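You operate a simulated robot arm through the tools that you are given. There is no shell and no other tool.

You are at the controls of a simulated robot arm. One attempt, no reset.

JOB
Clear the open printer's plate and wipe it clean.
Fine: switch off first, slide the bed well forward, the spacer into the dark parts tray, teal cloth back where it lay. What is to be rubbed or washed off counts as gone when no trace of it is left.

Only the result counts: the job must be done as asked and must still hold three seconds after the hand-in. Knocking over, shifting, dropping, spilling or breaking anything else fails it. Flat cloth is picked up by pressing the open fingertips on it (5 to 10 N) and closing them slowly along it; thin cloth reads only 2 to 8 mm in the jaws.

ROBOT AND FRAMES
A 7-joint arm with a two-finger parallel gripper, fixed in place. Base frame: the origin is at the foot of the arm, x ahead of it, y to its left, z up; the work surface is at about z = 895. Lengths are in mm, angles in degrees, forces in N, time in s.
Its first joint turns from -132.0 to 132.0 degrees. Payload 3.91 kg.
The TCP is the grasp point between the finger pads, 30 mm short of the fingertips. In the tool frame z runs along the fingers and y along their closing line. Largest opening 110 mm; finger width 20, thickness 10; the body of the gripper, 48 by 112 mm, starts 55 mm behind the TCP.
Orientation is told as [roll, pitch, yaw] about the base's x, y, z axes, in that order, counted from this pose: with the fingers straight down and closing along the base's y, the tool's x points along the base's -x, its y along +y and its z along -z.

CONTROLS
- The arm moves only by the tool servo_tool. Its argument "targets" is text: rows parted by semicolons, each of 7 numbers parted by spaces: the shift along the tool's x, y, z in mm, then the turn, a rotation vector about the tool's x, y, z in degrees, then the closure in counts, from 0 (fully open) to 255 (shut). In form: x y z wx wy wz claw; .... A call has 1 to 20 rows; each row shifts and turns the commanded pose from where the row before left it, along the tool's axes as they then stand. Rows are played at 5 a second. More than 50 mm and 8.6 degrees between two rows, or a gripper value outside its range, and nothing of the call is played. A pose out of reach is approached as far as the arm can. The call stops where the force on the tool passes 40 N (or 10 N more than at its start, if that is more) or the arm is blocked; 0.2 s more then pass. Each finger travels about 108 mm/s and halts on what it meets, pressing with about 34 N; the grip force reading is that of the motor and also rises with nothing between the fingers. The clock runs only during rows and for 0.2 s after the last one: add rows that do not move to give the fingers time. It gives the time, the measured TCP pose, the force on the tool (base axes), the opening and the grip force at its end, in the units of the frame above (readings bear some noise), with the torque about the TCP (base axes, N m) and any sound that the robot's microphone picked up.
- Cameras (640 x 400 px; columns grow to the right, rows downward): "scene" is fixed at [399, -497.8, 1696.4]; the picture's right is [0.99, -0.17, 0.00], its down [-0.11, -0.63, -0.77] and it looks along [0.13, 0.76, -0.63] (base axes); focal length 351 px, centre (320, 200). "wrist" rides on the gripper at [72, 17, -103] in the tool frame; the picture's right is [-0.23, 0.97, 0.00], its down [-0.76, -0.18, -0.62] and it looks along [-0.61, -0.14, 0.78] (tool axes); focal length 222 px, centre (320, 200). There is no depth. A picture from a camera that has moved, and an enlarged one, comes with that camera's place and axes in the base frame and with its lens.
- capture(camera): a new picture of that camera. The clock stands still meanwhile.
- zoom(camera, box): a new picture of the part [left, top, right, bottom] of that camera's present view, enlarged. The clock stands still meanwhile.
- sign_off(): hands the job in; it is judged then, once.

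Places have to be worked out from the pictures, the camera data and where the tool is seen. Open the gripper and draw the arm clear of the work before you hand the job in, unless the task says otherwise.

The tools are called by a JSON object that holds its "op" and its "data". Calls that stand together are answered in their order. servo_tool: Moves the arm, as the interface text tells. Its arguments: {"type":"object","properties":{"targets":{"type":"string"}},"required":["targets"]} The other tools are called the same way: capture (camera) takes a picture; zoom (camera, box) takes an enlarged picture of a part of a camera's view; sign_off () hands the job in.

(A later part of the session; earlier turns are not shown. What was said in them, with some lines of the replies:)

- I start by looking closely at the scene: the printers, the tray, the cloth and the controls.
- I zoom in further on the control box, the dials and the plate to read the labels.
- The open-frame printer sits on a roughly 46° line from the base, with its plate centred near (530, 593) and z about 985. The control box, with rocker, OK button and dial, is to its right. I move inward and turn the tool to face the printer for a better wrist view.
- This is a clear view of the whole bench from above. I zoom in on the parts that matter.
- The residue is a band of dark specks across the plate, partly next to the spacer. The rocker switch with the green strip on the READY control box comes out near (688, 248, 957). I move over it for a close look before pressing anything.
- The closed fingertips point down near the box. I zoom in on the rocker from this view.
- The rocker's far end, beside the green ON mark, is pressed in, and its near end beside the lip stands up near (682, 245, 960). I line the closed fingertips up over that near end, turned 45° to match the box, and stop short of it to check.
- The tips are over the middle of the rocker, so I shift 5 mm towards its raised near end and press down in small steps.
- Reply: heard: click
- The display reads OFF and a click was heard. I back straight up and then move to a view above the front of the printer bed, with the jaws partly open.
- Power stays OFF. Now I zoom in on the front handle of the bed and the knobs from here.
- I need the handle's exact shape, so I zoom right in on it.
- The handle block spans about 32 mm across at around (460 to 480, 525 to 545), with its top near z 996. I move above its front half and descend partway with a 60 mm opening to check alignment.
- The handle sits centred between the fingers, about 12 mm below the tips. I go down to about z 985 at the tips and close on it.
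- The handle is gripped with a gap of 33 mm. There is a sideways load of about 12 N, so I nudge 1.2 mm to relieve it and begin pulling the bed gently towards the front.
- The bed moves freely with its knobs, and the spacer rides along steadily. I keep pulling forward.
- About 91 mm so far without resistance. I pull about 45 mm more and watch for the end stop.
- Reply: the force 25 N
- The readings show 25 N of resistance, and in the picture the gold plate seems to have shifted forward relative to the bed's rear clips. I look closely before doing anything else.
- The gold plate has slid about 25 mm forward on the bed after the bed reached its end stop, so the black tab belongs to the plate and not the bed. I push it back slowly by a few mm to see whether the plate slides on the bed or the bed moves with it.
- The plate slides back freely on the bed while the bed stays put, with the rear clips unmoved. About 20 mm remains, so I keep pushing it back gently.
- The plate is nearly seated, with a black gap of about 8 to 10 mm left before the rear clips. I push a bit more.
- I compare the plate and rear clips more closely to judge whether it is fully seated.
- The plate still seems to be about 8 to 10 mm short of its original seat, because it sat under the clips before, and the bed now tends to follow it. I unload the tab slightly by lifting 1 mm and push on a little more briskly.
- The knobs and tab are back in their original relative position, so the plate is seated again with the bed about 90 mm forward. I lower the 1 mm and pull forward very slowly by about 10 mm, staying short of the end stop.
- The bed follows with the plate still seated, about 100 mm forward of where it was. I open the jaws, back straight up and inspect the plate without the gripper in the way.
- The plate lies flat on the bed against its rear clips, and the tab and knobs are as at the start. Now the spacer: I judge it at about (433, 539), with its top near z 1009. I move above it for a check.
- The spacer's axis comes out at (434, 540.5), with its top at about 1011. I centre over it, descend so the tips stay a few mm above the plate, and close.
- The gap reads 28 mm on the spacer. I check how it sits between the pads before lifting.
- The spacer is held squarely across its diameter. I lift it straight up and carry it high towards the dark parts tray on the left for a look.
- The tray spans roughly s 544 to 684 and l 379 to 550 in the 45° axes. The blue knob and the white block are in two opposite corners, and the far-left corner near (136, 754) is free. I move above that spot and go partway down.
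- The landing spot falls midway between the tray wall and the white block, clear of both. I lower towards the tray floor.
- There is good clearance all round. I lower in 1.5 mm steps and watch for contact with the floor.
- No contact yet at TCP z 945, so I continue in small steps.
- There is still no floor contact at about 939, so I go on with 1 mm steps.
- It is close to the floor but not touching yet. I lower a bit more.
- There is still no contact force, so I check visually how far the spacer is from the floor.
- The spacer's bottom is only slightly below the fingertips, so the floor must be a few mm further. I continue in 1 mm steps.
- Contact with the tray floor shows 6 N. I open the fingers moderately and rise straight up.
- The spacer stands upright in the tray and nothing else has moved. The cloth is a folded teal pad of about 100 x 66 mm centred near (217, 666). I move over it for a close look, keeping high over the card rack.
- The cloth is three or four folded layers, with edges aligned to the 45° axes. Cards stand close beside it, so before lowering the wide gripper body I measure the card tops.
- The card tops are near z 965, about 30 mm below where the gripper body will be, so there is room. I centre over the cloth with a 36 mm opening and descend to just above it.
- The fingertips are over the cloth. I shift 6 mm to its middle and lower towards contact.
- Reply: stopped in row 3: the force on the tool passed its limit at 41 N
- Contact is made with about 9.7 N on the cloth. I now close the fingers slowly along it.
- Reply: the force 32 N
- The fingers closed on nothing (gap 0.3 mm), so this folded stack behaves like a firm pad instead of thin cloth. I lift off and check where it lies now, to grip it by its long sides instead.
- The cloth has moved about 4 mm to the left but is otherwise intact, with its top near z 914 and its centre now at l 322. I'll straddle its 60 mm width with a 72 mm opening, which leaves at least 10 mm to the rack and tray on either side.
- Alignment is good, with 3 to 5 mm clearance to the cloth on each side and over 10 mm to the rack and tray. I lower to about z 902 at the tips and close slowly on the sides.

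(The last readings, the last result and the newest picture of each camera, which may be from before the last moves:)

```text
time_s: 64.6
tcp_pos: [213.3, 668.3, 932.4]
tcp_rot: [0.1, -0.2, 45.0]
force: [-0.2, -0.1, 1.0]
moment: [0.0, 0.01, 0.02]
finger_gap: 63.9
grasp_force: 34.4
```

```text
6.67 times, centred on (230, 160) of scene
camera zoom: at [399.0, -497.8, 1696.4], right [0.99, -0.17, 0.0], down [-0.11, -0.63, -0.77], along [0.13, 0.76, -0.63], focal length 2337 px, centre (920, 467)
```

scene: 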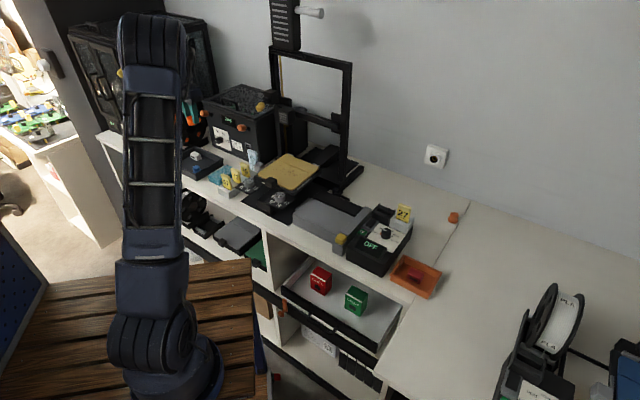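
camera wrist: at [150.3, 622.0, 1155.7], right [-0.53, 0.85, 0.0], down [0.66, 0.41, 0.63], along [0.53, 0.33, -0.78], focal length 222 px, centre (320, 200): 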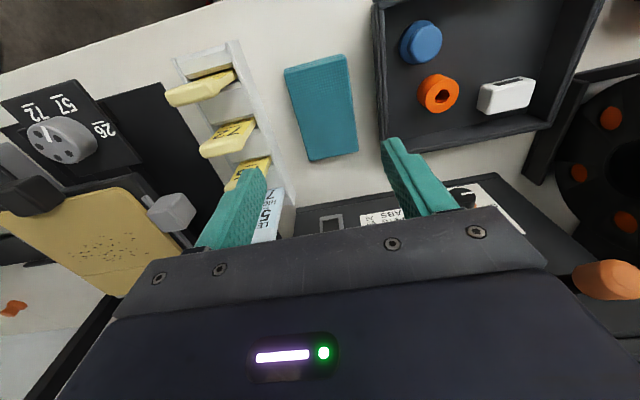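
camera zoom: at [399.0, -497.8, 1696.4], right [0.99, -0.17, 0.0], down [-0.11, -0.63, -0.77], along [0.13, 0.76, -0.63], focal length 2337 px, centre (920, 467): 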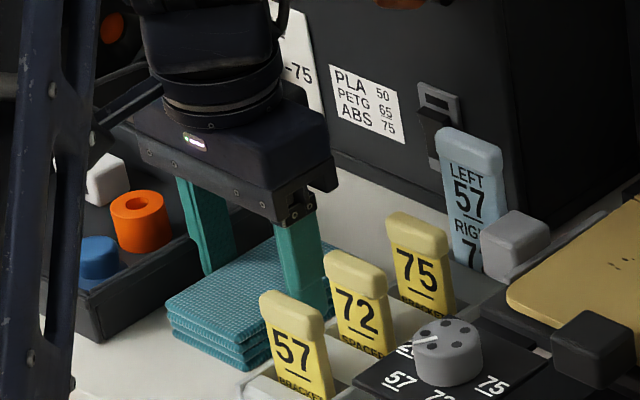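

The pad is held at 64 mm across with firm grip. I lift it straight up and carry it over the card rack to above the plate.

{"op": "servo_tool", "data": {"targets": "0 0 -3 0 0 0 136; 0 0 -10 0 0 0 136; 0 0 -25 0 0 0 136; 0 0 -45 0 0 0 136; 0 0 -45 0 0 0 136; 0 0 -45 0 0 0 136; 0 -30 0 0 0 0 136; -10 -45 0 0 0 0 136; -12 -45 0 0 0 0 136; -12 -45 0 0 0 0 136; -12 -45 0 0 0 0 136; -12 -40 0 0 0 0 136; -8 -26 0 0 0 0 136; 0 0 0 0 0 0 136"}}

{"op": "capture", "data": {"camera": "wrist"}}

{"op": "zoom", "data": {"camera": "scene", "box": [190, 100, 350, 200]}}

```text
time_s: 67.6
tcp_pos: [455.9, 523.5, 1103.7]
tcp_rot: [0.2, -0.1, 45.0]
force: [-0.3, -0.1, -0.3]
moment: [-0.03, -0.01, -0.03]
finger_gap: 63.7
grasp_force: 34.1
```

```text
taken
camera wrist: at [393.5, 482.8, 1206.4], right [-0.53, 0.85, 0.0], down [0.66, 0.41, 0.63], along [0.53, 0.33, -0.78], focal length 222 px, centre (320, 200)
```

wrist: 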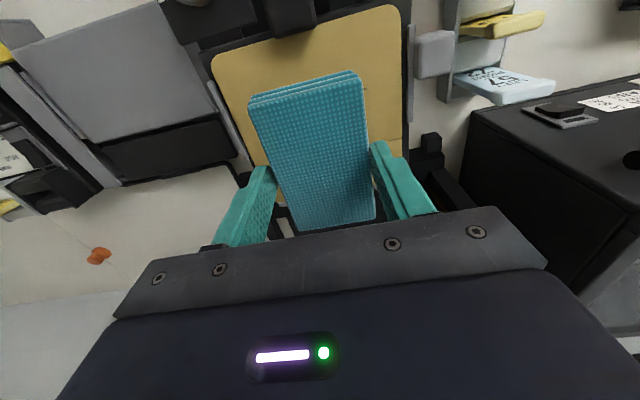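

```text
4.00 times, centred on (270, 150) of scene
camera zoom: at [399.0, -497.8, 1696.4], right [0.99, -0.17, 0.0], down [-0.11, -0.63, -0.77], along [0.13, 0.76, -0.63], focal length 1402 px, centre (520, 400)
```

zoom: 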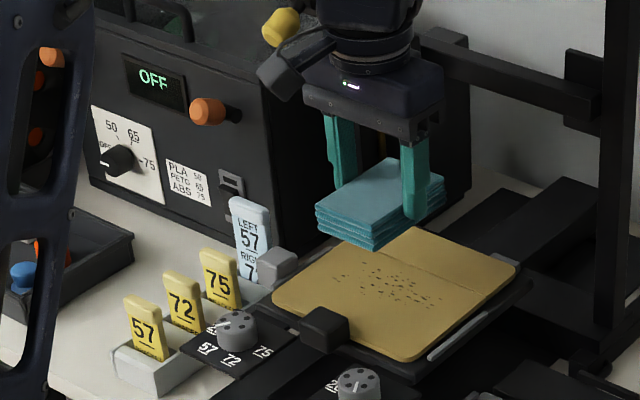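

The pad hangs level over the plate, and the scene view still shows the specks clearly. I zoom in on them to plan the strokes.

{"op": "zoom", "data": {"camera": "scene", "box": [254, 150, 326, 195]}}

```text
8.89 times, centred on (290, 172) of scene
camera zoom: at [399.0, -497.8, 1696.4], right [0.99, -0.17, 0.0], down [-0.11, -0.63, -0.77], along [0.13, 0.76, -0.63], focal length 3116 px, centre (587, 444)
```

zoom: 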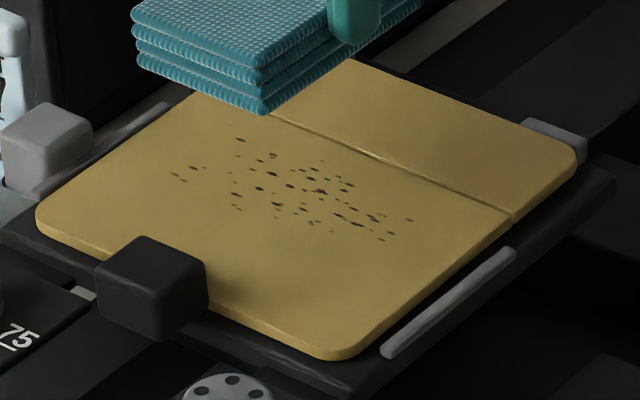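

The specks lie within about s 660 to 710 and l −10 to 95, which the 100 mm long pad covers fully when centred near s 690. I lower the pad to just above the plate.

{"op": "servo_tool", "data": {"targets": "0 0 25 0 0 0 136; 0 0 25 0 0 0 136; 0 0 12 0 0 0 136; 0 0 4 0 0 0 136; 0 0 0 0 0 0 136"}}

{"op": "zoom", "data": {"camera": "scene", "box": [254, 140, 334, 195]}}

```text
time_s: 68.8
tcp_pos: [456.2, 521.5, 1042.0]
tcp_rot: [0.1, -0.2, 44.9]
force: [0.6, 0.9, -0.2]
moment: [-0.01, 0.0, -0.01]
finger_gap: 63.9
grasp_force: 34.0
```

```text
7.27 times, centred on (294, 168) of scene
camera zoom: at [399.0, -497.8, 1696.4], right [0.99, -0.17, 0.0], down [-0.11, -0.63, -0.77], along [0.13, 0.76, -0.63], focal length 2550 px, centre (509, 436)
```

zoom: 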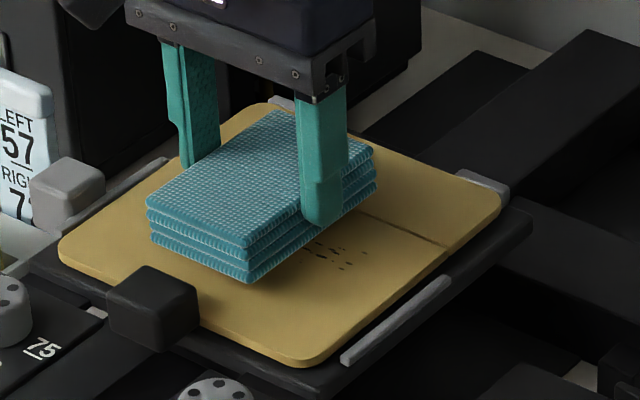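

The pad hovers just above the plate. I lower it in small steps towards contact.

{"op": "servo_tool", "data": {"targets": "0 0 3 0 0 0 136; 0 0 3 0 0 0 136; 0 0 2 0 0 0 136; 0 0 0 0 0 0 136"}}

```text
time_s: 69.8
tcp_pos: [454.9, 520.4, 1031.8]
tcp_rot: [0.1, -0.4, 45.0]
force: [-1.9, 0.9, 10.4]
moment: [0.3, -0.31, 0.08]
finger_gap: 64.0
grasp_force: 34.4
```

Contact is at TCP z 1032 with about 10 N. I wipe sideways across the specks, along the direction in which the bed cannot slide.

{"op": "servo_tool", "data": {"targets": "0 6 0 0 0 0 136; 0 10 0 0 0 0 136; 0 12 0 0 0 0 136; 0 -10 0 0 0 0 136; 0 -12 0 0 0 0 136; 0 -12 0 0 0 0 136; 0 -12 0 0 0 0 136; 0 -12 0 0 0 0 136; 0 0 0 0 0 0 136"}}

{"op": "zoom", "data": {"camera": "scene", "box": [254, 140, 334, 195]}}

```text
time_s: 71.8
tcp_pos: [477.6, 498.5, 1032.2]
tcp_rot: [0.2, -0.3, 44.9]
force: [-2.2, 1.2, 11.7]
moment: [0.51, -0.12, 0.15]
finger_gap: 63.7
grasp_force: 34.2
```

```text
7.27 times, centred on (294, 168) of scene
camera zoom: at [399.0, -497.8, 1696.4], right [0.99, -0.17, 0.0], down [-0.11, -0.63, -0.77], along [0.13, 0.76, -0.63], focal length 2550 px, centre (509, 436)
```

zoom: 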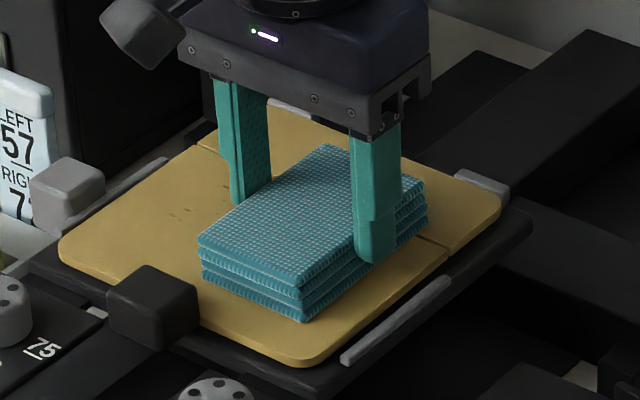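

The wipe is working, with the specks on the left now only faint. I continue with more back-and-forth strokes.

{"op": "servo_tool", "data": {"targets": "0 12 0 0 0 0 136; 0 13 0 0 0 0 136; 0 13 0 0 0 0 136; 0 13 0 0 0 0 136; 0 13 0 0 0 0 136; 0 -12 0 0 0 0 136; 0 -13 0 0 0 0 136; 0 -13 0 0 0 0 136; 0 -13 0 0 0 0 136; 0 -13 0 0 0 0 136; 0 12 0 0 0 0 136; 0 13 0 0 0 0 136; 0 13 0 0 0 0 136; 0 13 0 0 0 0 136; 0 13 0 0 0 0 136; 0 0 0 0 0 0 136"}}

{"op": "zoom", "data": {"camera": "scene", "box": [254, 140, 334, 195]}}

```text
time_s: 75.2
tcp_pos: [433.7, 545.3, 1032.1]
tcp_rot: [0.1, -0.1, 45.0]
force: [-0.7, -0.2, 0.2]
moment: [0.02, 0.02, -0.01]
finger_gap: 63.8
grasp_force: 34.0
```

```text
7.27 times, centred on (294, 168) of scene
camera zoom: at [399.0, -497.8, 1696.4], right [0.99, -0.17, 0.0], down [-0.11, -0.63, -0.77], along [0.13, 0.76, -0.63], focal length 2550 px, centre (509, 436)
```

zoom: 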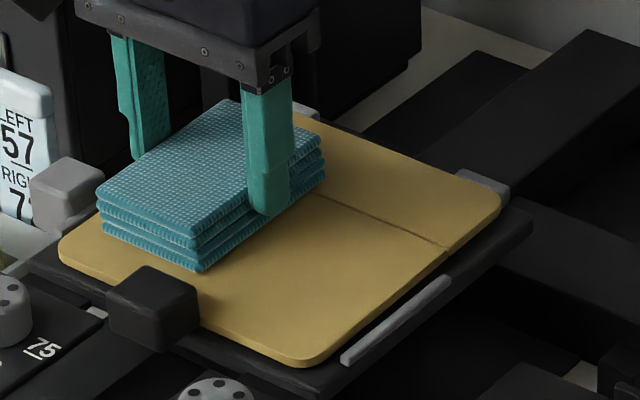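

The right side looks clean, but the contact force has dropped to zero here on the left. I press down about 1 mm and make more strokes over the left part.

{"op": "servo_tool", "data": {"targets": "0 0 0.7 0 0 0 136; 0 0 0.5 0 0 0 136; 0 -8 0 0 0 0 136; 0 -12 0 0 0 0 136; 0 0 0 0 0 0 136"}}

{"op": "zoom", "data": {"camera": "scene", "box": [254, 140, 334, 195]}}

```text
time_s: 76.4
tcp_pos: [446.0, 530.4, 1031.3]
tcp_rot: [0.0, -0.2, 45.0]
force: [-1.0, 1.9, 5.3]
moment: [0.03, -0.09, 0.04]
finger_gap: 63.7
grasp_force: 33.5
```

```text
7.27 times, centred on (294, 168) of scene
camera zoom: at [399.0, -497.8, 1696.4], right [0.99, -0.17, 0.0], down [-0.11, -0.63, -0.77], along [0.13, 0.76, -0.63], focal length 2550 px, centre (509, 436)
```

zoom: 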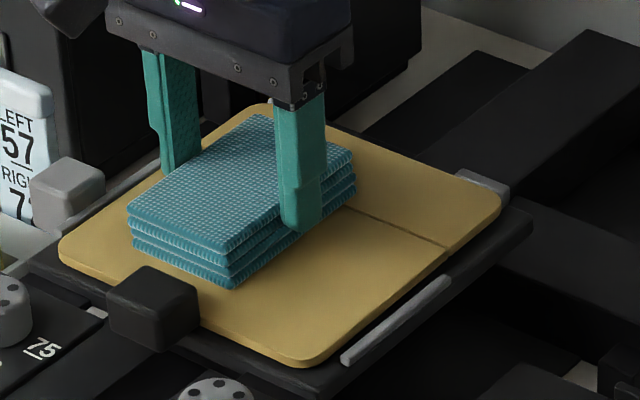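

About 5 N now. I press slightly more and do several full strokes over the whole speck area.

{"op": "servo_tool", "data": {"targets": "0 0 0.4 0 0 0 136; 0 10 0 0 0 0 136; 0 10 0 0 0 0 136; 0 -10 0 0 0 0 136; 0 -10 0 0 0 0 136; 0 -10 0 0 0 0 136; 0 10 0 0 0 0 136; 0 10 0 0 0 0 136; 0 10 0 0 0 0 136; 0 -12 0 0 0 0 136; 0 -13 0 0 0 0 136; 0 -13 0 0 0 0 136; 0 -13 0 0 0 0 136; 0 -13 0 0 0 0 136; 0 0 0 0 0 0 136"}}

{"op": "zoom", "data": {"camera": "scene", "box": [254, 140, 334, 195]}}

```text
time_s: 78.4
tcp_pos: [436.5, 540.1, 1031.2]
tcp_rot: [0.0, -0.3, 45.0]
force: [-1.4, -1.6, 11.0]
moment: [-0.1, 0.16, 0.05]
finger_gap: 63.7
grasp_force: 33.9
stopped in row 9: the force on the tool passed its limit at 40 N (the readings are from after the stop); the commanded pose is now the measured one
```

```text
7.27 times, centred on (294, 168) of scene
camera zoom: at [399.0, -497.8, 1696.4], right [0.99, -0.17, 0.0], down [-0.11, -0.63, -0.77], along [0.13, 0.76, -0.63], focal length 2550 px, centre (509, 436)
```

zoom: 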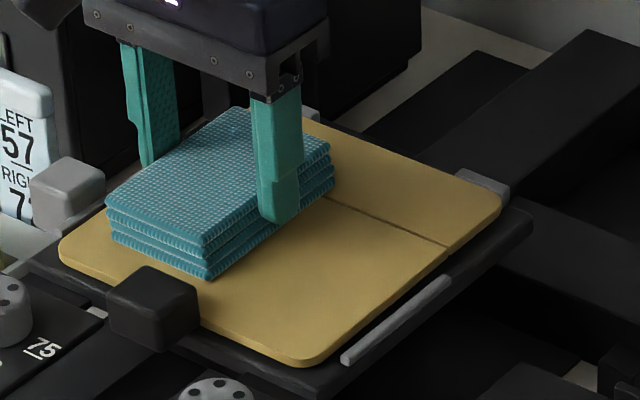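

The force spiked to 40 N in mid-stroke, and it now rests at 11 N. I lift the pad clear to inspect the plate before deciding on more strokes.

{"op": "servo_tool", "data": {"targets": "0 0 -4 0 0 0 136; 0 0 -20 0 0 0 136; 0 0 -40 0 0 0 136; 0 0 -40 0 0 0 136; 0 0 0 0 0 0 136"}}

{"op": "zoom", "data": {"camera": "scene", "box": [254, 145, 334, 195]}}

{"op": "zoom", "data": {"camera": "scene", "box": [262, 155, 310, 185]}}

{"op": "capture", "data": {"camera": "wrist"}}

```text
time_s: 79.6
tcp_pos: [436.7, 537.8, 1133.6]
tcp_rot: [0.2, -0.3, 44.9]
force: [1.1, -0.9, -0.3]
moment: [0.0, -0.02, 0.01]
finger_gap: 64.0
grasp_force: 34.0
```

```text
8.00 times, centred on (294, 170) of scene
camera zoom: at [399.0, -497.8, 1696.4], right [0.99, -0.17, 0.0], down [-0.11, -0.63, -0.77], along [0.13, 0.76, -0.63], focal length 2804 px, centre (528, 440)
```

zoom: 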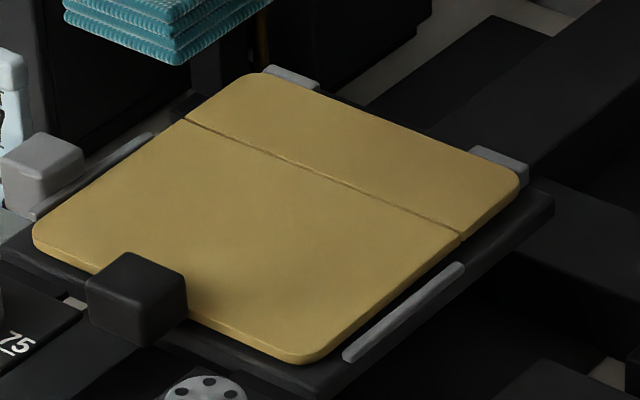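

```text
13.33 times, centred on (286, 170) of scene
camera zoom: at [399.0, -497.8, 1696.4], right [0.99, -0.17, 0.0], down [-0.11, -0.63, -0.77], along [0.13, 0.76, -0.63], focal length 4674 px, centre (773, 600)
```

zoom: 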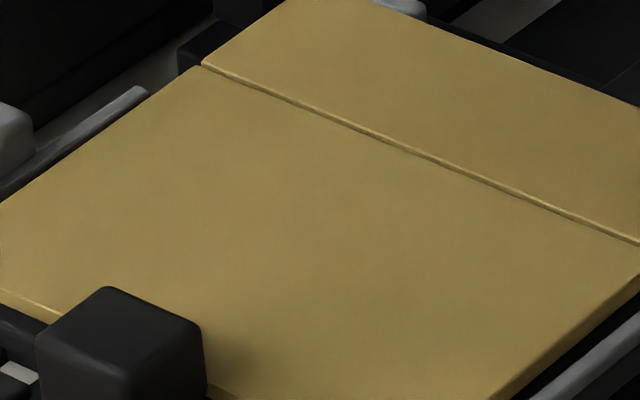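

```text
taken
camera wrist: at [372.2, 498.6, 1236.6], right [-0.53, 0.85, 0.0], down [0.66, 0.41, 0.63], along [0.53, 0.33, -0.78], focal length 222 px, centre (320, 200)
```

wrist: 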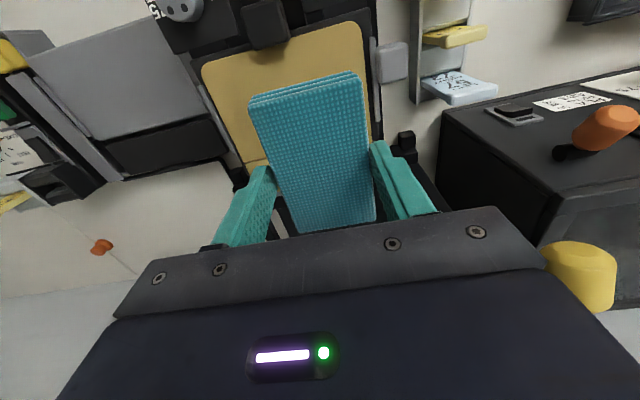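

The plate looks clean from the scene camera. I zoom in at high magnification to look for faint remaining traces.

{"op": "zoom", "data": {"camera": "scene", "box": [262, 156, 290, 174]}}

{"op": "zoom", "data": {"camera": "scene", "box": [282, 156, 314, 176]}}

{"op": "zoom", "data": {"camera": "scene", "box": [272, 168, 304, 188]}}

{"op": "zoom", "data": {"camera": "wrist", "box": [190, 10, 390, 140]}}

```text
16.00 times, centred on (276, 165) of scene
camera zoom: at [399.0, -497.8, 1696.4], right [0.99, -0.17, 0.0], down [-0.11, -0.63, -0.77], along [0.13, 0.76, -0.63], focal length 5609 px, centre (1024, 760)
```

zoom: 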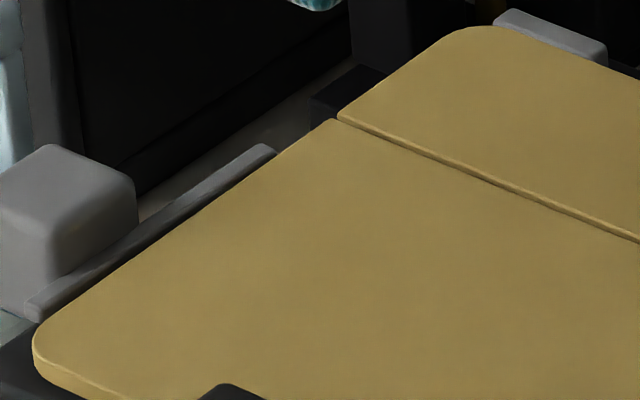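

```text
16.00 times, centred on (298, 166) of scene
camera zoom: at [399.0, -497.8, 1696.4], right [0.99, -0.17, 0.0], down [-0.11, -0.63, -0.77], along [0.13, 0.76, -0.63], focal length 5609 px, centre (672, 744)
```

zoom: 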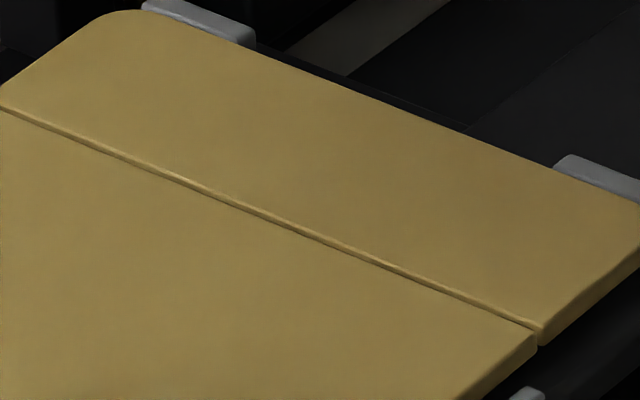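

```text
16.00 times, centred on (288, 178) of scene
camera zoom: at [399.0, -497.8, 1696.4], right [0.99, -0.17, 0.0], down [-0.11, -0.63, -0.77], along [0.13, 0.76, -0.63], focal length 5609 px, centre (832, 552)
```

zoom: 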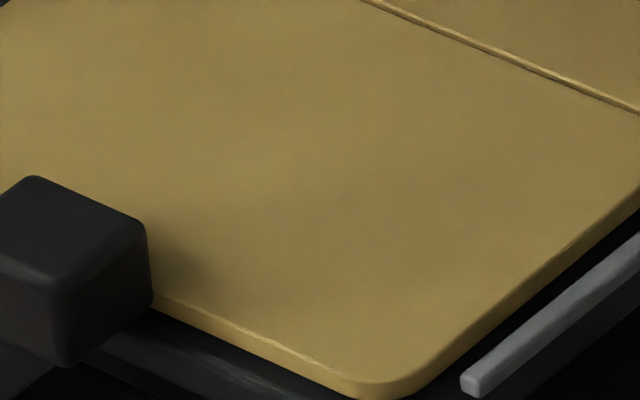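

```text
3.08 times, centred on (290, 75) of wrist
camera zoom: at [372.2, 498.6, 1236.6], right [-0.53, 0.85, 0.0], down [0.66, 0.41, 0.63], along [0.53, 0.33, -0.78], focal length 684 px, centre (412, 585)
```

zoom: 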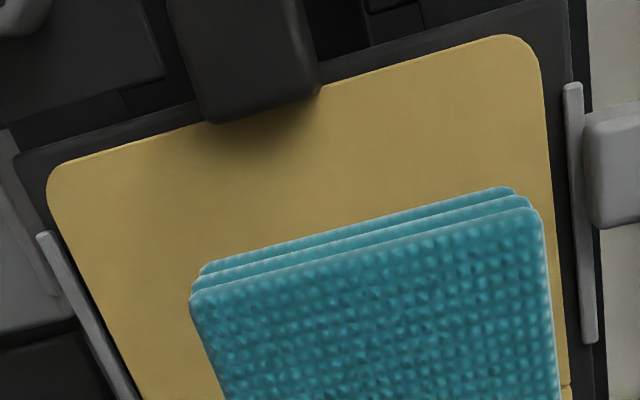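

No trace is visible at 16x. For margin I give the area a few more strokes at moderate force, starting by lowering again near the middle.

{"op": "servo_tool", "data": {"targets": "0 -16 0 0 0 0 136; 0 0 40 0 0 0 136; 0 0 40 0 0 0 136; 0 0 14 0 0 0 136; 0 0 3 0 0 0 136; 0 0 2 0 0 0 136; 0 0 1 0 0 0 136; 0 0 0 0 0 0 136"}}

```text
time_s: 81.4
tcp_pos: [446.6, 528.9, 1033.9]
tcp_rot: [0.1, -0.1, 44.9]
force: [0.1, 0.1, -0.9]
moment: [-0.01, 0.02, -0.01]
finger_gap: 63.6
grasp_force: 33.6
```

{"op": "servo_tool", "data": {"targets": "0 0 1 0 0 0 136; 0 0 0.7 0 0 0 136; 0 0 0.7 0 0 0 136; 0 0 0 0 0 0 136"}}

```text
time_s: 82.4
tcp_pos: [447.1, 528.7, 1032.3]
tcp_rot: [0.1, -0.3, 44.9]
force: [0.1, -0.6, -0.4]
moment: [-0.01, 0.01, 0.03]
finger_gap: 64.0
grasp_force: 33.7
```

Not touching yet, so I go down another fraction.

{"op": "servo_tool", "data": {"targets": "0 0 0.6 0 0 0 136; 0 0 0.6 0 0 0 136; 0 0 0 0 0 0 136"}}

```text
time_s: 83.2
tcp_pos: [447.9, 528.5, 1031.7]
tcp_rot: [0.0, -0.3, 44.9]
force: [-1.7, -3.3, 10.6]
moment: [-0.13, 0.12, -0.04]
finger_gap: 63.7
grasp_force: 34.5
```

Contact at 10.6 N. I do a few full strokes at gentle speed.

{"op": "servo_tool", "data": {"targets": "0 5 0 0 0 0 136; 0 8 0 0 0 0 136; 0 6 0 0 0 0 136; 0 -8 0 0 0 0 136; 0 -10 0 0 0 0 136; 0 -10 0 0 0 0 136; 0 -10 0 0 0 0 136; 0 -10 0 0 0 0 136; 0 -10 0 0 0 0 136; 0 0 0 0 0 0 136"}}

```text
time_s: 85.4
tcp_pos: [476.3, 499.4, 1029.4]
tcp_rot: [0.0, -0.2, 45.0]
force: [0.0, -0.6, 4.9]
moment: [0.09, 0.1, -0.02]
finger_gap: 63.9
grasp_force: 34.1
```

{"op": "servo_tool", "data": {"targets": "0 8 0 0 0 0 136; 0 10 0 0 0 0 136; 0 10 0 0 0 0 136; 0 10 0 0 0 0 136; 0 10 0 0 0 0 136; 0 8 0 0 0 0 136; 0 -8 0 0 0 0 136; 0 -10 0 0 0 0 136; 0 -10 0 0 0 0 136; 0 10 0 0 0 0 136; 0 10 0 0 0 0 136; 0 0 0 0 0 0 136"}}

```text
time_s: 88.0
tcp_pos: [440.4, 534.1, 1030.7]
tcp_rot: [-0.1, -0.2, 45.1]
force: [0.2, 0.7, 3.9]
moment: [-0.05, -0.07, 0.06]
finger_gap: 63.9
grasp_force: 34.1
```

The extra strokes are done without trouble. I lift the pad straight up and look at the plate once more.

{"op": "servo_tool", "data": {"targets": "0 0 -4 0 0 0 136; 0 0 -20 0 0 0 136; 0 0 -40 0 0 0 136; 0 0 -30 0 0 0 136; 0 40 -10 0 0 0 136; 0 40 0 0 0 0 136; 0 0 0 0 0 0 136"}}

{"op": "zoom", "data": {"camera": "scene", "box": [254, 145, 334, 195]}}

{"op": "zoom", "data": {"camera": "scene", "box": [262, 155, 310, 185]}}

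{"op": "capture", "data": {"camera": "wrist"}}

```text
time_s: 89.6
tcp_pos: [384.7, 591.3, 1134.8]
tcp_rot: [0.0, -0.2, 44.9]
force: [0.3, 0.5, -0.7]
moment: [0.0, 0.02, -0.02]
finger_gap: 63.7
grasp_force: 34.5
```

```text
8.00 times, centred on (294, 170) of scene
camera zoom: at [399.0, -497.8, 1696.4], right [0.99, -0.17, 0.0], down [-0.11, -0.63, -0.77], along [0.13, 0.76, -0.63], focal length 2804 px, centre (528, 440)
```

zoom: 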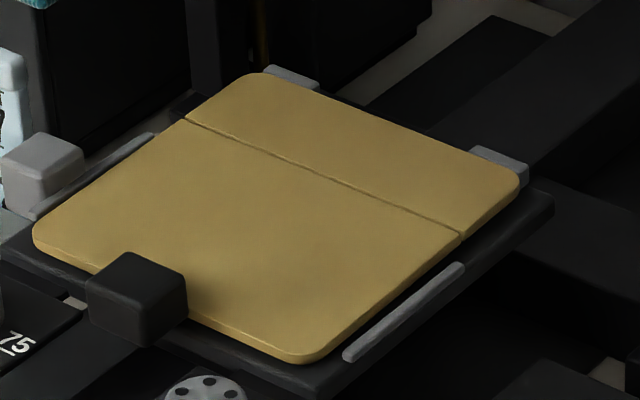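

```text
13.33 times, centred on (286, 170) of scene
camera zoom: at [399.0, -497.8, 1696.4], right [0.99, -0.17, 0.0], down [-0.11, -0.63, -0.77], along [0.13, 0.76, -0.63], focal length 4674 px, centre (773, 600)
```

zoom: 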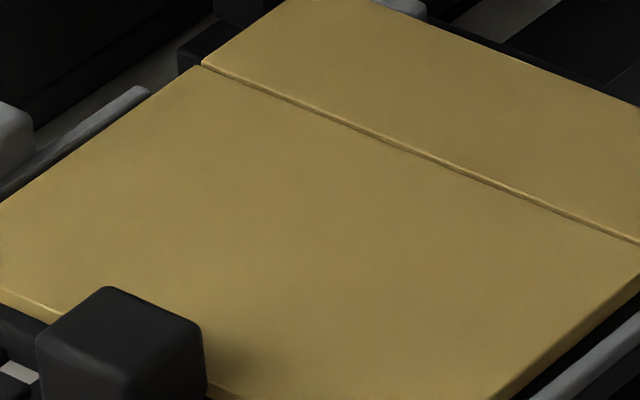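

```text
taken
camera wrist: at [320.2, 550.8, 1237.4], right [-0.53, 0.85, 0.0], down [0.66, 0.41, 0.63], along [0.53, 0.33, -0.78], focal length 222 px, centre (320, 200)
```

wrist: 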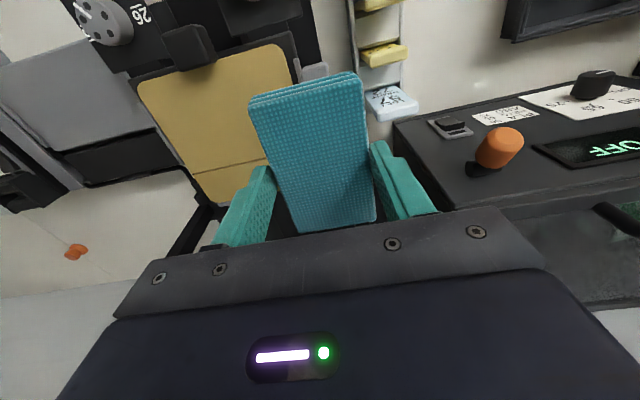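

The plate shows no marks. I also check it from the wrist camera while it is uncovered.

{"op": "zoom", "data": {"camera": "wrist", "box": [130, 40, 310, 210]}}

```text
2.35 times, centred on (220, 125) of wrist
camera zoom: at [320.2, 550.8, 1237.4], right [-0.53, 0.85, 0.0], down [0.66, 0.41, 0.63], along [0.53, 0.33, -0.78], focal length 523 px, centre (555, 376)
```

zoom: 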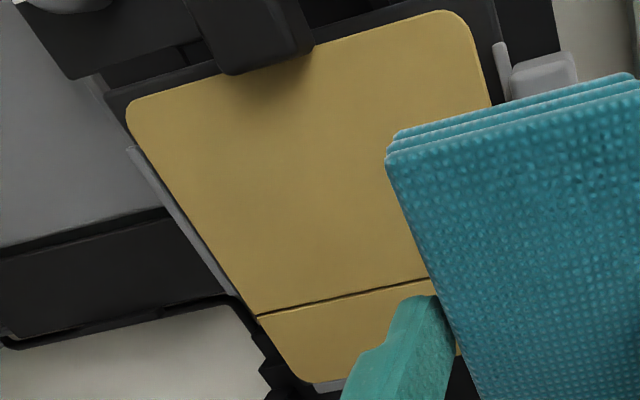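

Clean from here too. I carry the pad back to above the spot where it lay, targeting l of about 317, and lower it partway.

{"op": "servo_tool", "data": {"targets": "14 40 0 0 0 0 136; 18 45 0 0 0 0 136; 18 45 0 0 0 0 136; 16.7 40.6 0 0 0 0 136; 0 0 0 0 0 0 136; 0 0 40 0 0 0 136; 0 0 45 0 0 0 136; 0 0 45 0 0 0 136; 0 0 30 0 0 0 136; 0 0 0 0 0 0 136"}}

{"op": "capture", "data": {"camera": "wrist"}}

{"op": "zoom", "data": {"camera": "scene", "box": [195, 140, 265, 195]}}

```text
time_s: 91.8
tcp_pos: [218.2, 667.5, 972.8]
tcp_rot: [0.0, -0.3, 45.0]
force: [0.5, -0.4, 0.7]
moment: [-0.02, 0.02, -0.01]
finger_gap: 63.8
grasp_force: 34.1
```

```text
taken
camera wrist: at [153.7, 627.6, 1075.1], right [-0.53, 0.85, 0.0], down [0.66, 0.41, 0.63], along [0.53, 0.33, -0.78], focal length 222 px, centre (320, 200)
```

wrist: 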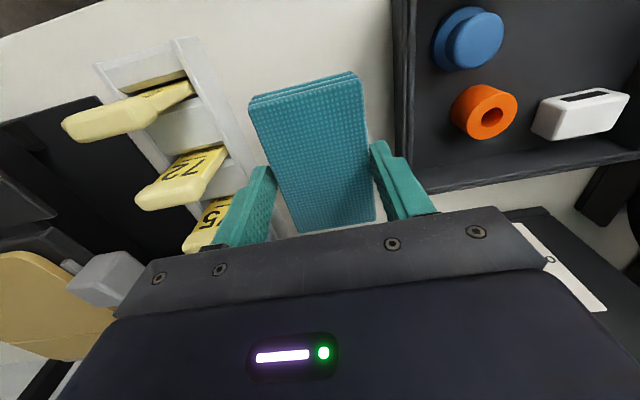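

```text
7.27 times, centred on (230, 168) of scene
camera zoom: at [399.0, -497.8, 1696.4], right [0.99, -0.17, 0.0], down [-0.11, -0.63, -0.77], along [0.13, 0.76, -0.63], focal length 2550 px, centre (974, 436)
```

zoom: 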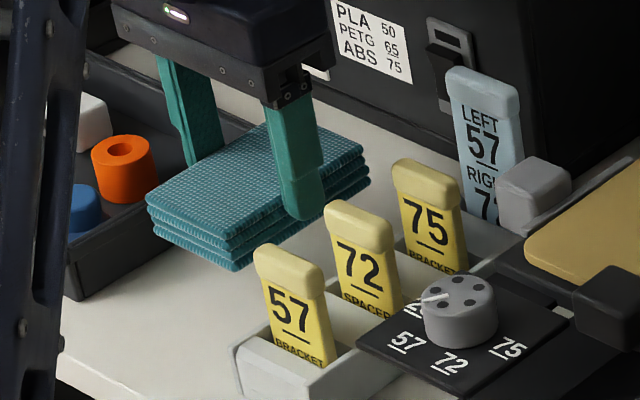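

Position is l 317.7 and s 626, right over the original spot. I lower towards the table.

{"op": "servo_tool", "data": {"targets": "0 0 15 0 0 0 136; 0 0 12 0 0 0 136; 0 0 5 0 0 0 136; 0 0 2 0 0 0 136; 0 0 0 0 0 0 136"}}

{"op": "zoom", "data": {"camera": "scene", "box": [195, 140, 265, 195]}}

```text
time_s: 93.0
tcp_pos: [217.8, 667.7, 939.8]
tcp_rot: [0.1, -0.2, 44.8]
force: [0.3, 0.4, 0.1]
moment: [0.01, -0.01, 0.0]
finger_gap: 63.6
grasp_force: 33.7
```

```text
7.27 times, centred on (230, 168) of scene
camera zoom: at [399.0, -497.8, 1696.4], right [0.99, -0.17, 0.0], down [-0.11, -0.63, -0.77], along [0.13, 0.76, -0.63], focal length 2550 px, centre (974, 436)
```

zoom: 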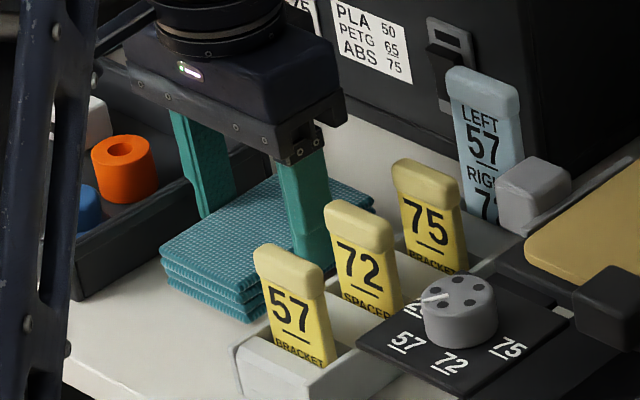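

The pad's outline lines up with where it originally lay, about 6 to 7 mm above the table. I lower the rest in small steps.

{"op": "servo_tool", "data": {"targets": "0 0 1.5 0 0 0 136; 0 0 1.5 0 0 0 136; 0 0 1 0 0 0 136; 0 0 1 0 0 0 136; 0 0 0 0 0 0 136"}}

```text
time_s: 94.2
tcp_pos: [218.0, 664.4, 935.3]
tcp_rot: [0.0, -0.1, 44.9]
force: [0.4, 0.0, -1.1]
moment: [0.0, -0.01, -0.01]
finger_gap: 64.0
grasp_force: 33.9
```

{"op": "servo_tool", "data": {"targets": "0 0 1 0 0 0 136; 0 0 0.7 0 0 0 136; 0 0 0 0 0 0 136"}}

{"op": "zoom", "data": {"camera": "scene", "box": [195, 140, 265, 195]}}

```text
time_s: 95.0
tcp_pos: [217.5, 665.7, 934.9]
tcp_rot: [-0.1, -0.1, 44.9]
force: [-0.3, 0.1, -0.6]
moment: [0.04, -0.03, 0.04]
finger_gap: 63.6
grasp_force: 33.8
```

```text
7.27 times, centred on (230, 168) of scene
camera zoom: at [399.0, -497.8, 1696.4], right [0.99, -0.17, 0.0], down [-0.11, -0.63, -0.77], along [0.13, 0.76, -0.63], focal length 2550 px, centre (974, 436)
```

zoom: 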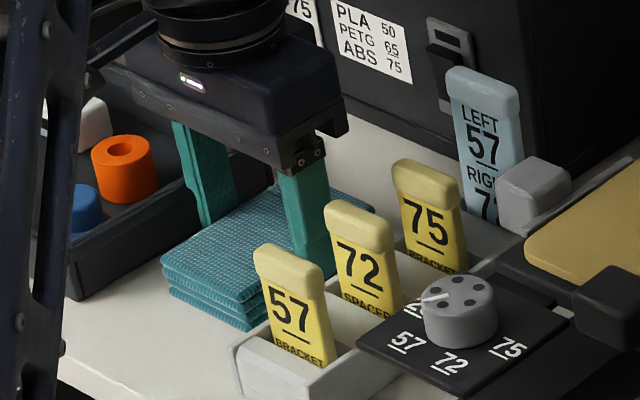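

Almost down. I take the last fractions of a mm until contact.

{"op": "servo_tool", "data": {"targets": "0 0 0.8 0 0 0 136; 0 0 0.8 0 0 0 136; 0 0 0 0 0 0 136"}}

```text
time_s: 95.8
tcp_pos: [217.6, 665.6, 932.4]
tcp_rot: [0.0, -0.2, 44.9]
force: [2.6, -1.3, 6.1]
moment: [-0.24, 0.15, 0.1]
finger_gap: 63.7
grasp_force: 33.8
```

Contact is 6 N at z 932.4, the same height as at pickup. I open slowly to 72 mm and rise straight up.

{"op": "servo_tool", "data": {"targets": "0 0 0 0 0 0 110; 0 0 0 0 0 0 104; 0 0 0 0 0 0 98; 0 0 0 0 0 0 92; 0 0 0 0 0 0 88; 0 0 0 0 0 0 88; 0 0 -5 0 0 0 88; 0 0 -15 0 0 0 88; 0 0 -30 0 0 0 88; 0 0 -40 0 0 0 88; 0 0 -40 0 0 0 88; 0 0 0 0 0 0 88"}}

{"op": "capture", "data": {"camera": "wrist"}}

{"op": "zoom", "data": {"camera": "scene", "box": [195, 140, 265, 195]}}

```text
time_s: 98.4
tcp_pos: [217.0, 666.3, 1061.5]
tcp_rot: [0.0, -0.1, 44.9]
force: [-0.1, 0.3, -0.2]
moment: [-0.01, 0.03, -0.01]
finger_gap: 72.1
grasp_force: 0.0
```

```text
taken
camera wrist: at [154.1, 627.3, 1164.3], right [-0.53, 0.85, 0.0], down [0.66, 0.41, 0.63], along [0.53, 0.33, -0.78], focal length 222 px, centre (320, 200)
```

wrist: 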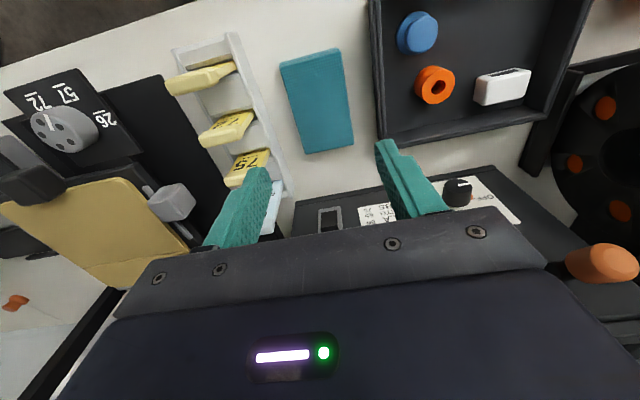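

```text
7.27 times, centred on (230, 168) of scene
camera zoom: at [399.0, -497.8, 1696.4], right [0.99, -0.17, 0.0], down [-0.11, -0.63, -0.77], along [0.13, 0.76, -0.63], focal length 2550 px, centre (974, 436)
```

zoom: 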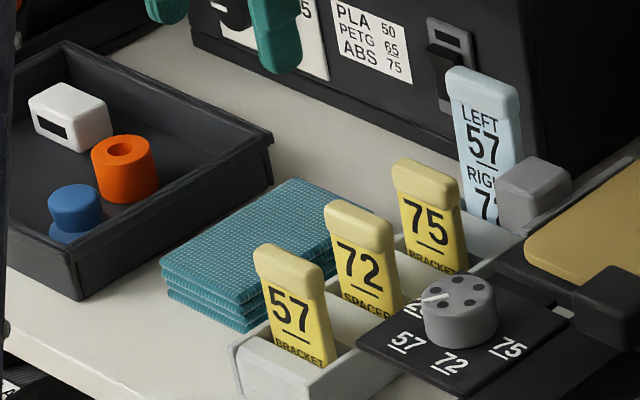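

The cloth lies back on its spot, matching the original outline to within a couple of mm. I open fully, raise the arm clear and check the whole scene.

{"op": "servo_tool", "data": {"targets": "0 0 -45 0 0 0 60; 0 0 -45 0 0 0 0; 0 0 -45 0 0 0 0; 30 0 -10 0 0 0 0; 30 0 0 0 0 0 0; 0 0 0 0 0 0 0"}}

{"op": "capture", "data": {"camera": "scene"}}

{"op": "capture", "data": {"camera": "wrist"}}

{"op": "zoom", "data": {"camera": "scene", "box": [240, 110, 360, 200]}}

{"op": "zoom", "data": {"camera": "scene", "box": [330, 195, 450, 300]}}

```text
time_s: 99.8
tcp_pos: [174.2, 624.1, 1207.8]
tcp_rot: [-0.1, -0.3, 45.0]
force: [0.3, 0.1, 0.0]
moment: [0.0, -0.02, -0.02]
finger_gap: 109.9
grasp_force: 0.1
```

```text
taken
```

scene: 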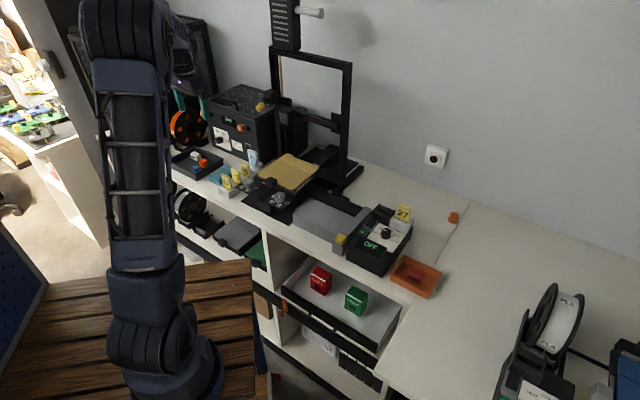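

```text
taken
camera wrist: at [111.1, 583.6, 1311.3], right [-0.53, 0.85, 0.0], down [0.66, 0.41, 0.63], along [0.53, 0.33, -0.78], focal length 222 px, centre (320, 200)
```

wrist: 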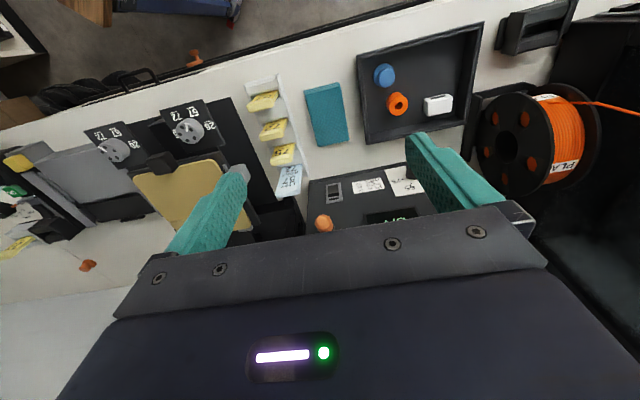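

```text
4.44 times, centred on (300, 155) of scene
camera zoom: at [399.0, -497.8, 1696.4], right [0.99, -0.17, 0.0], down [-0.11, -0.63, -0.77], along [0.13, 0.76, -0.63], focal length 1558 px, centre (409, 400)
```

zoom: 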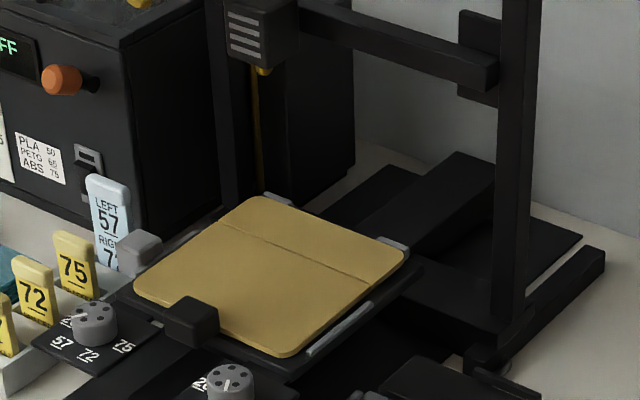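

```text
3.81 times, centred on (390, 248) of scene
camera zoom: at [399.0, -497.8, 1696.4], right [0.99, -0.17, 0.0], down [-0.11, -0.63, -0.77], along [0.13, 0.76, -0.63], focal length 1336 px, centre (53, 19)
```

zoom: 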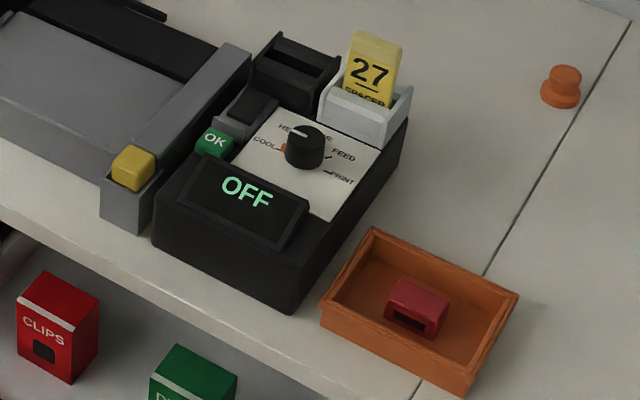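

Everything checks out:
- The printer reads OFF.
- The bed stands well forward, and its plate is bare, clean and back against its clips.
- The spacer stands in the dark tray, and the cloth is back on its spot.
- Nothing else has been disturbed, and the arm is clear with the gripper open.

I hand the job in.

{"op": "sign_off", "data": {}}

```text
The job is handed in.
```

I cleared and wiped the open printer's plate and handed the job in. I haven't seen how it was judged.

- **Power:** the printer was switched off first, and its display reads OFF.
- **Bed:** it stands about 100 mm forward, just short of its front stop at roughly 106 mm.
- **Plate:** no specks are visible on it, even at 16 times magnification.
- **Spacer:** it stands upright in the dark parts tray, clear of the blue knob and the white block.
- **Cloth:** the folded teal cloth is back on its spot, to within a couple of mm as judged from the pictures.

**Plate slip:** I pulled the bed forward by the black tab, which turned out to be part of the plate. When the bed reached its front stop, the plate slid about 30 mm forward on it. I pushed it back against its rear clips before wiping. It now sits about 2 to 4 mm further back on the bed than at the start.

The last pictures showed nothing else moved or knocked over. The gripper is open and the arm is raised clear of the bench.
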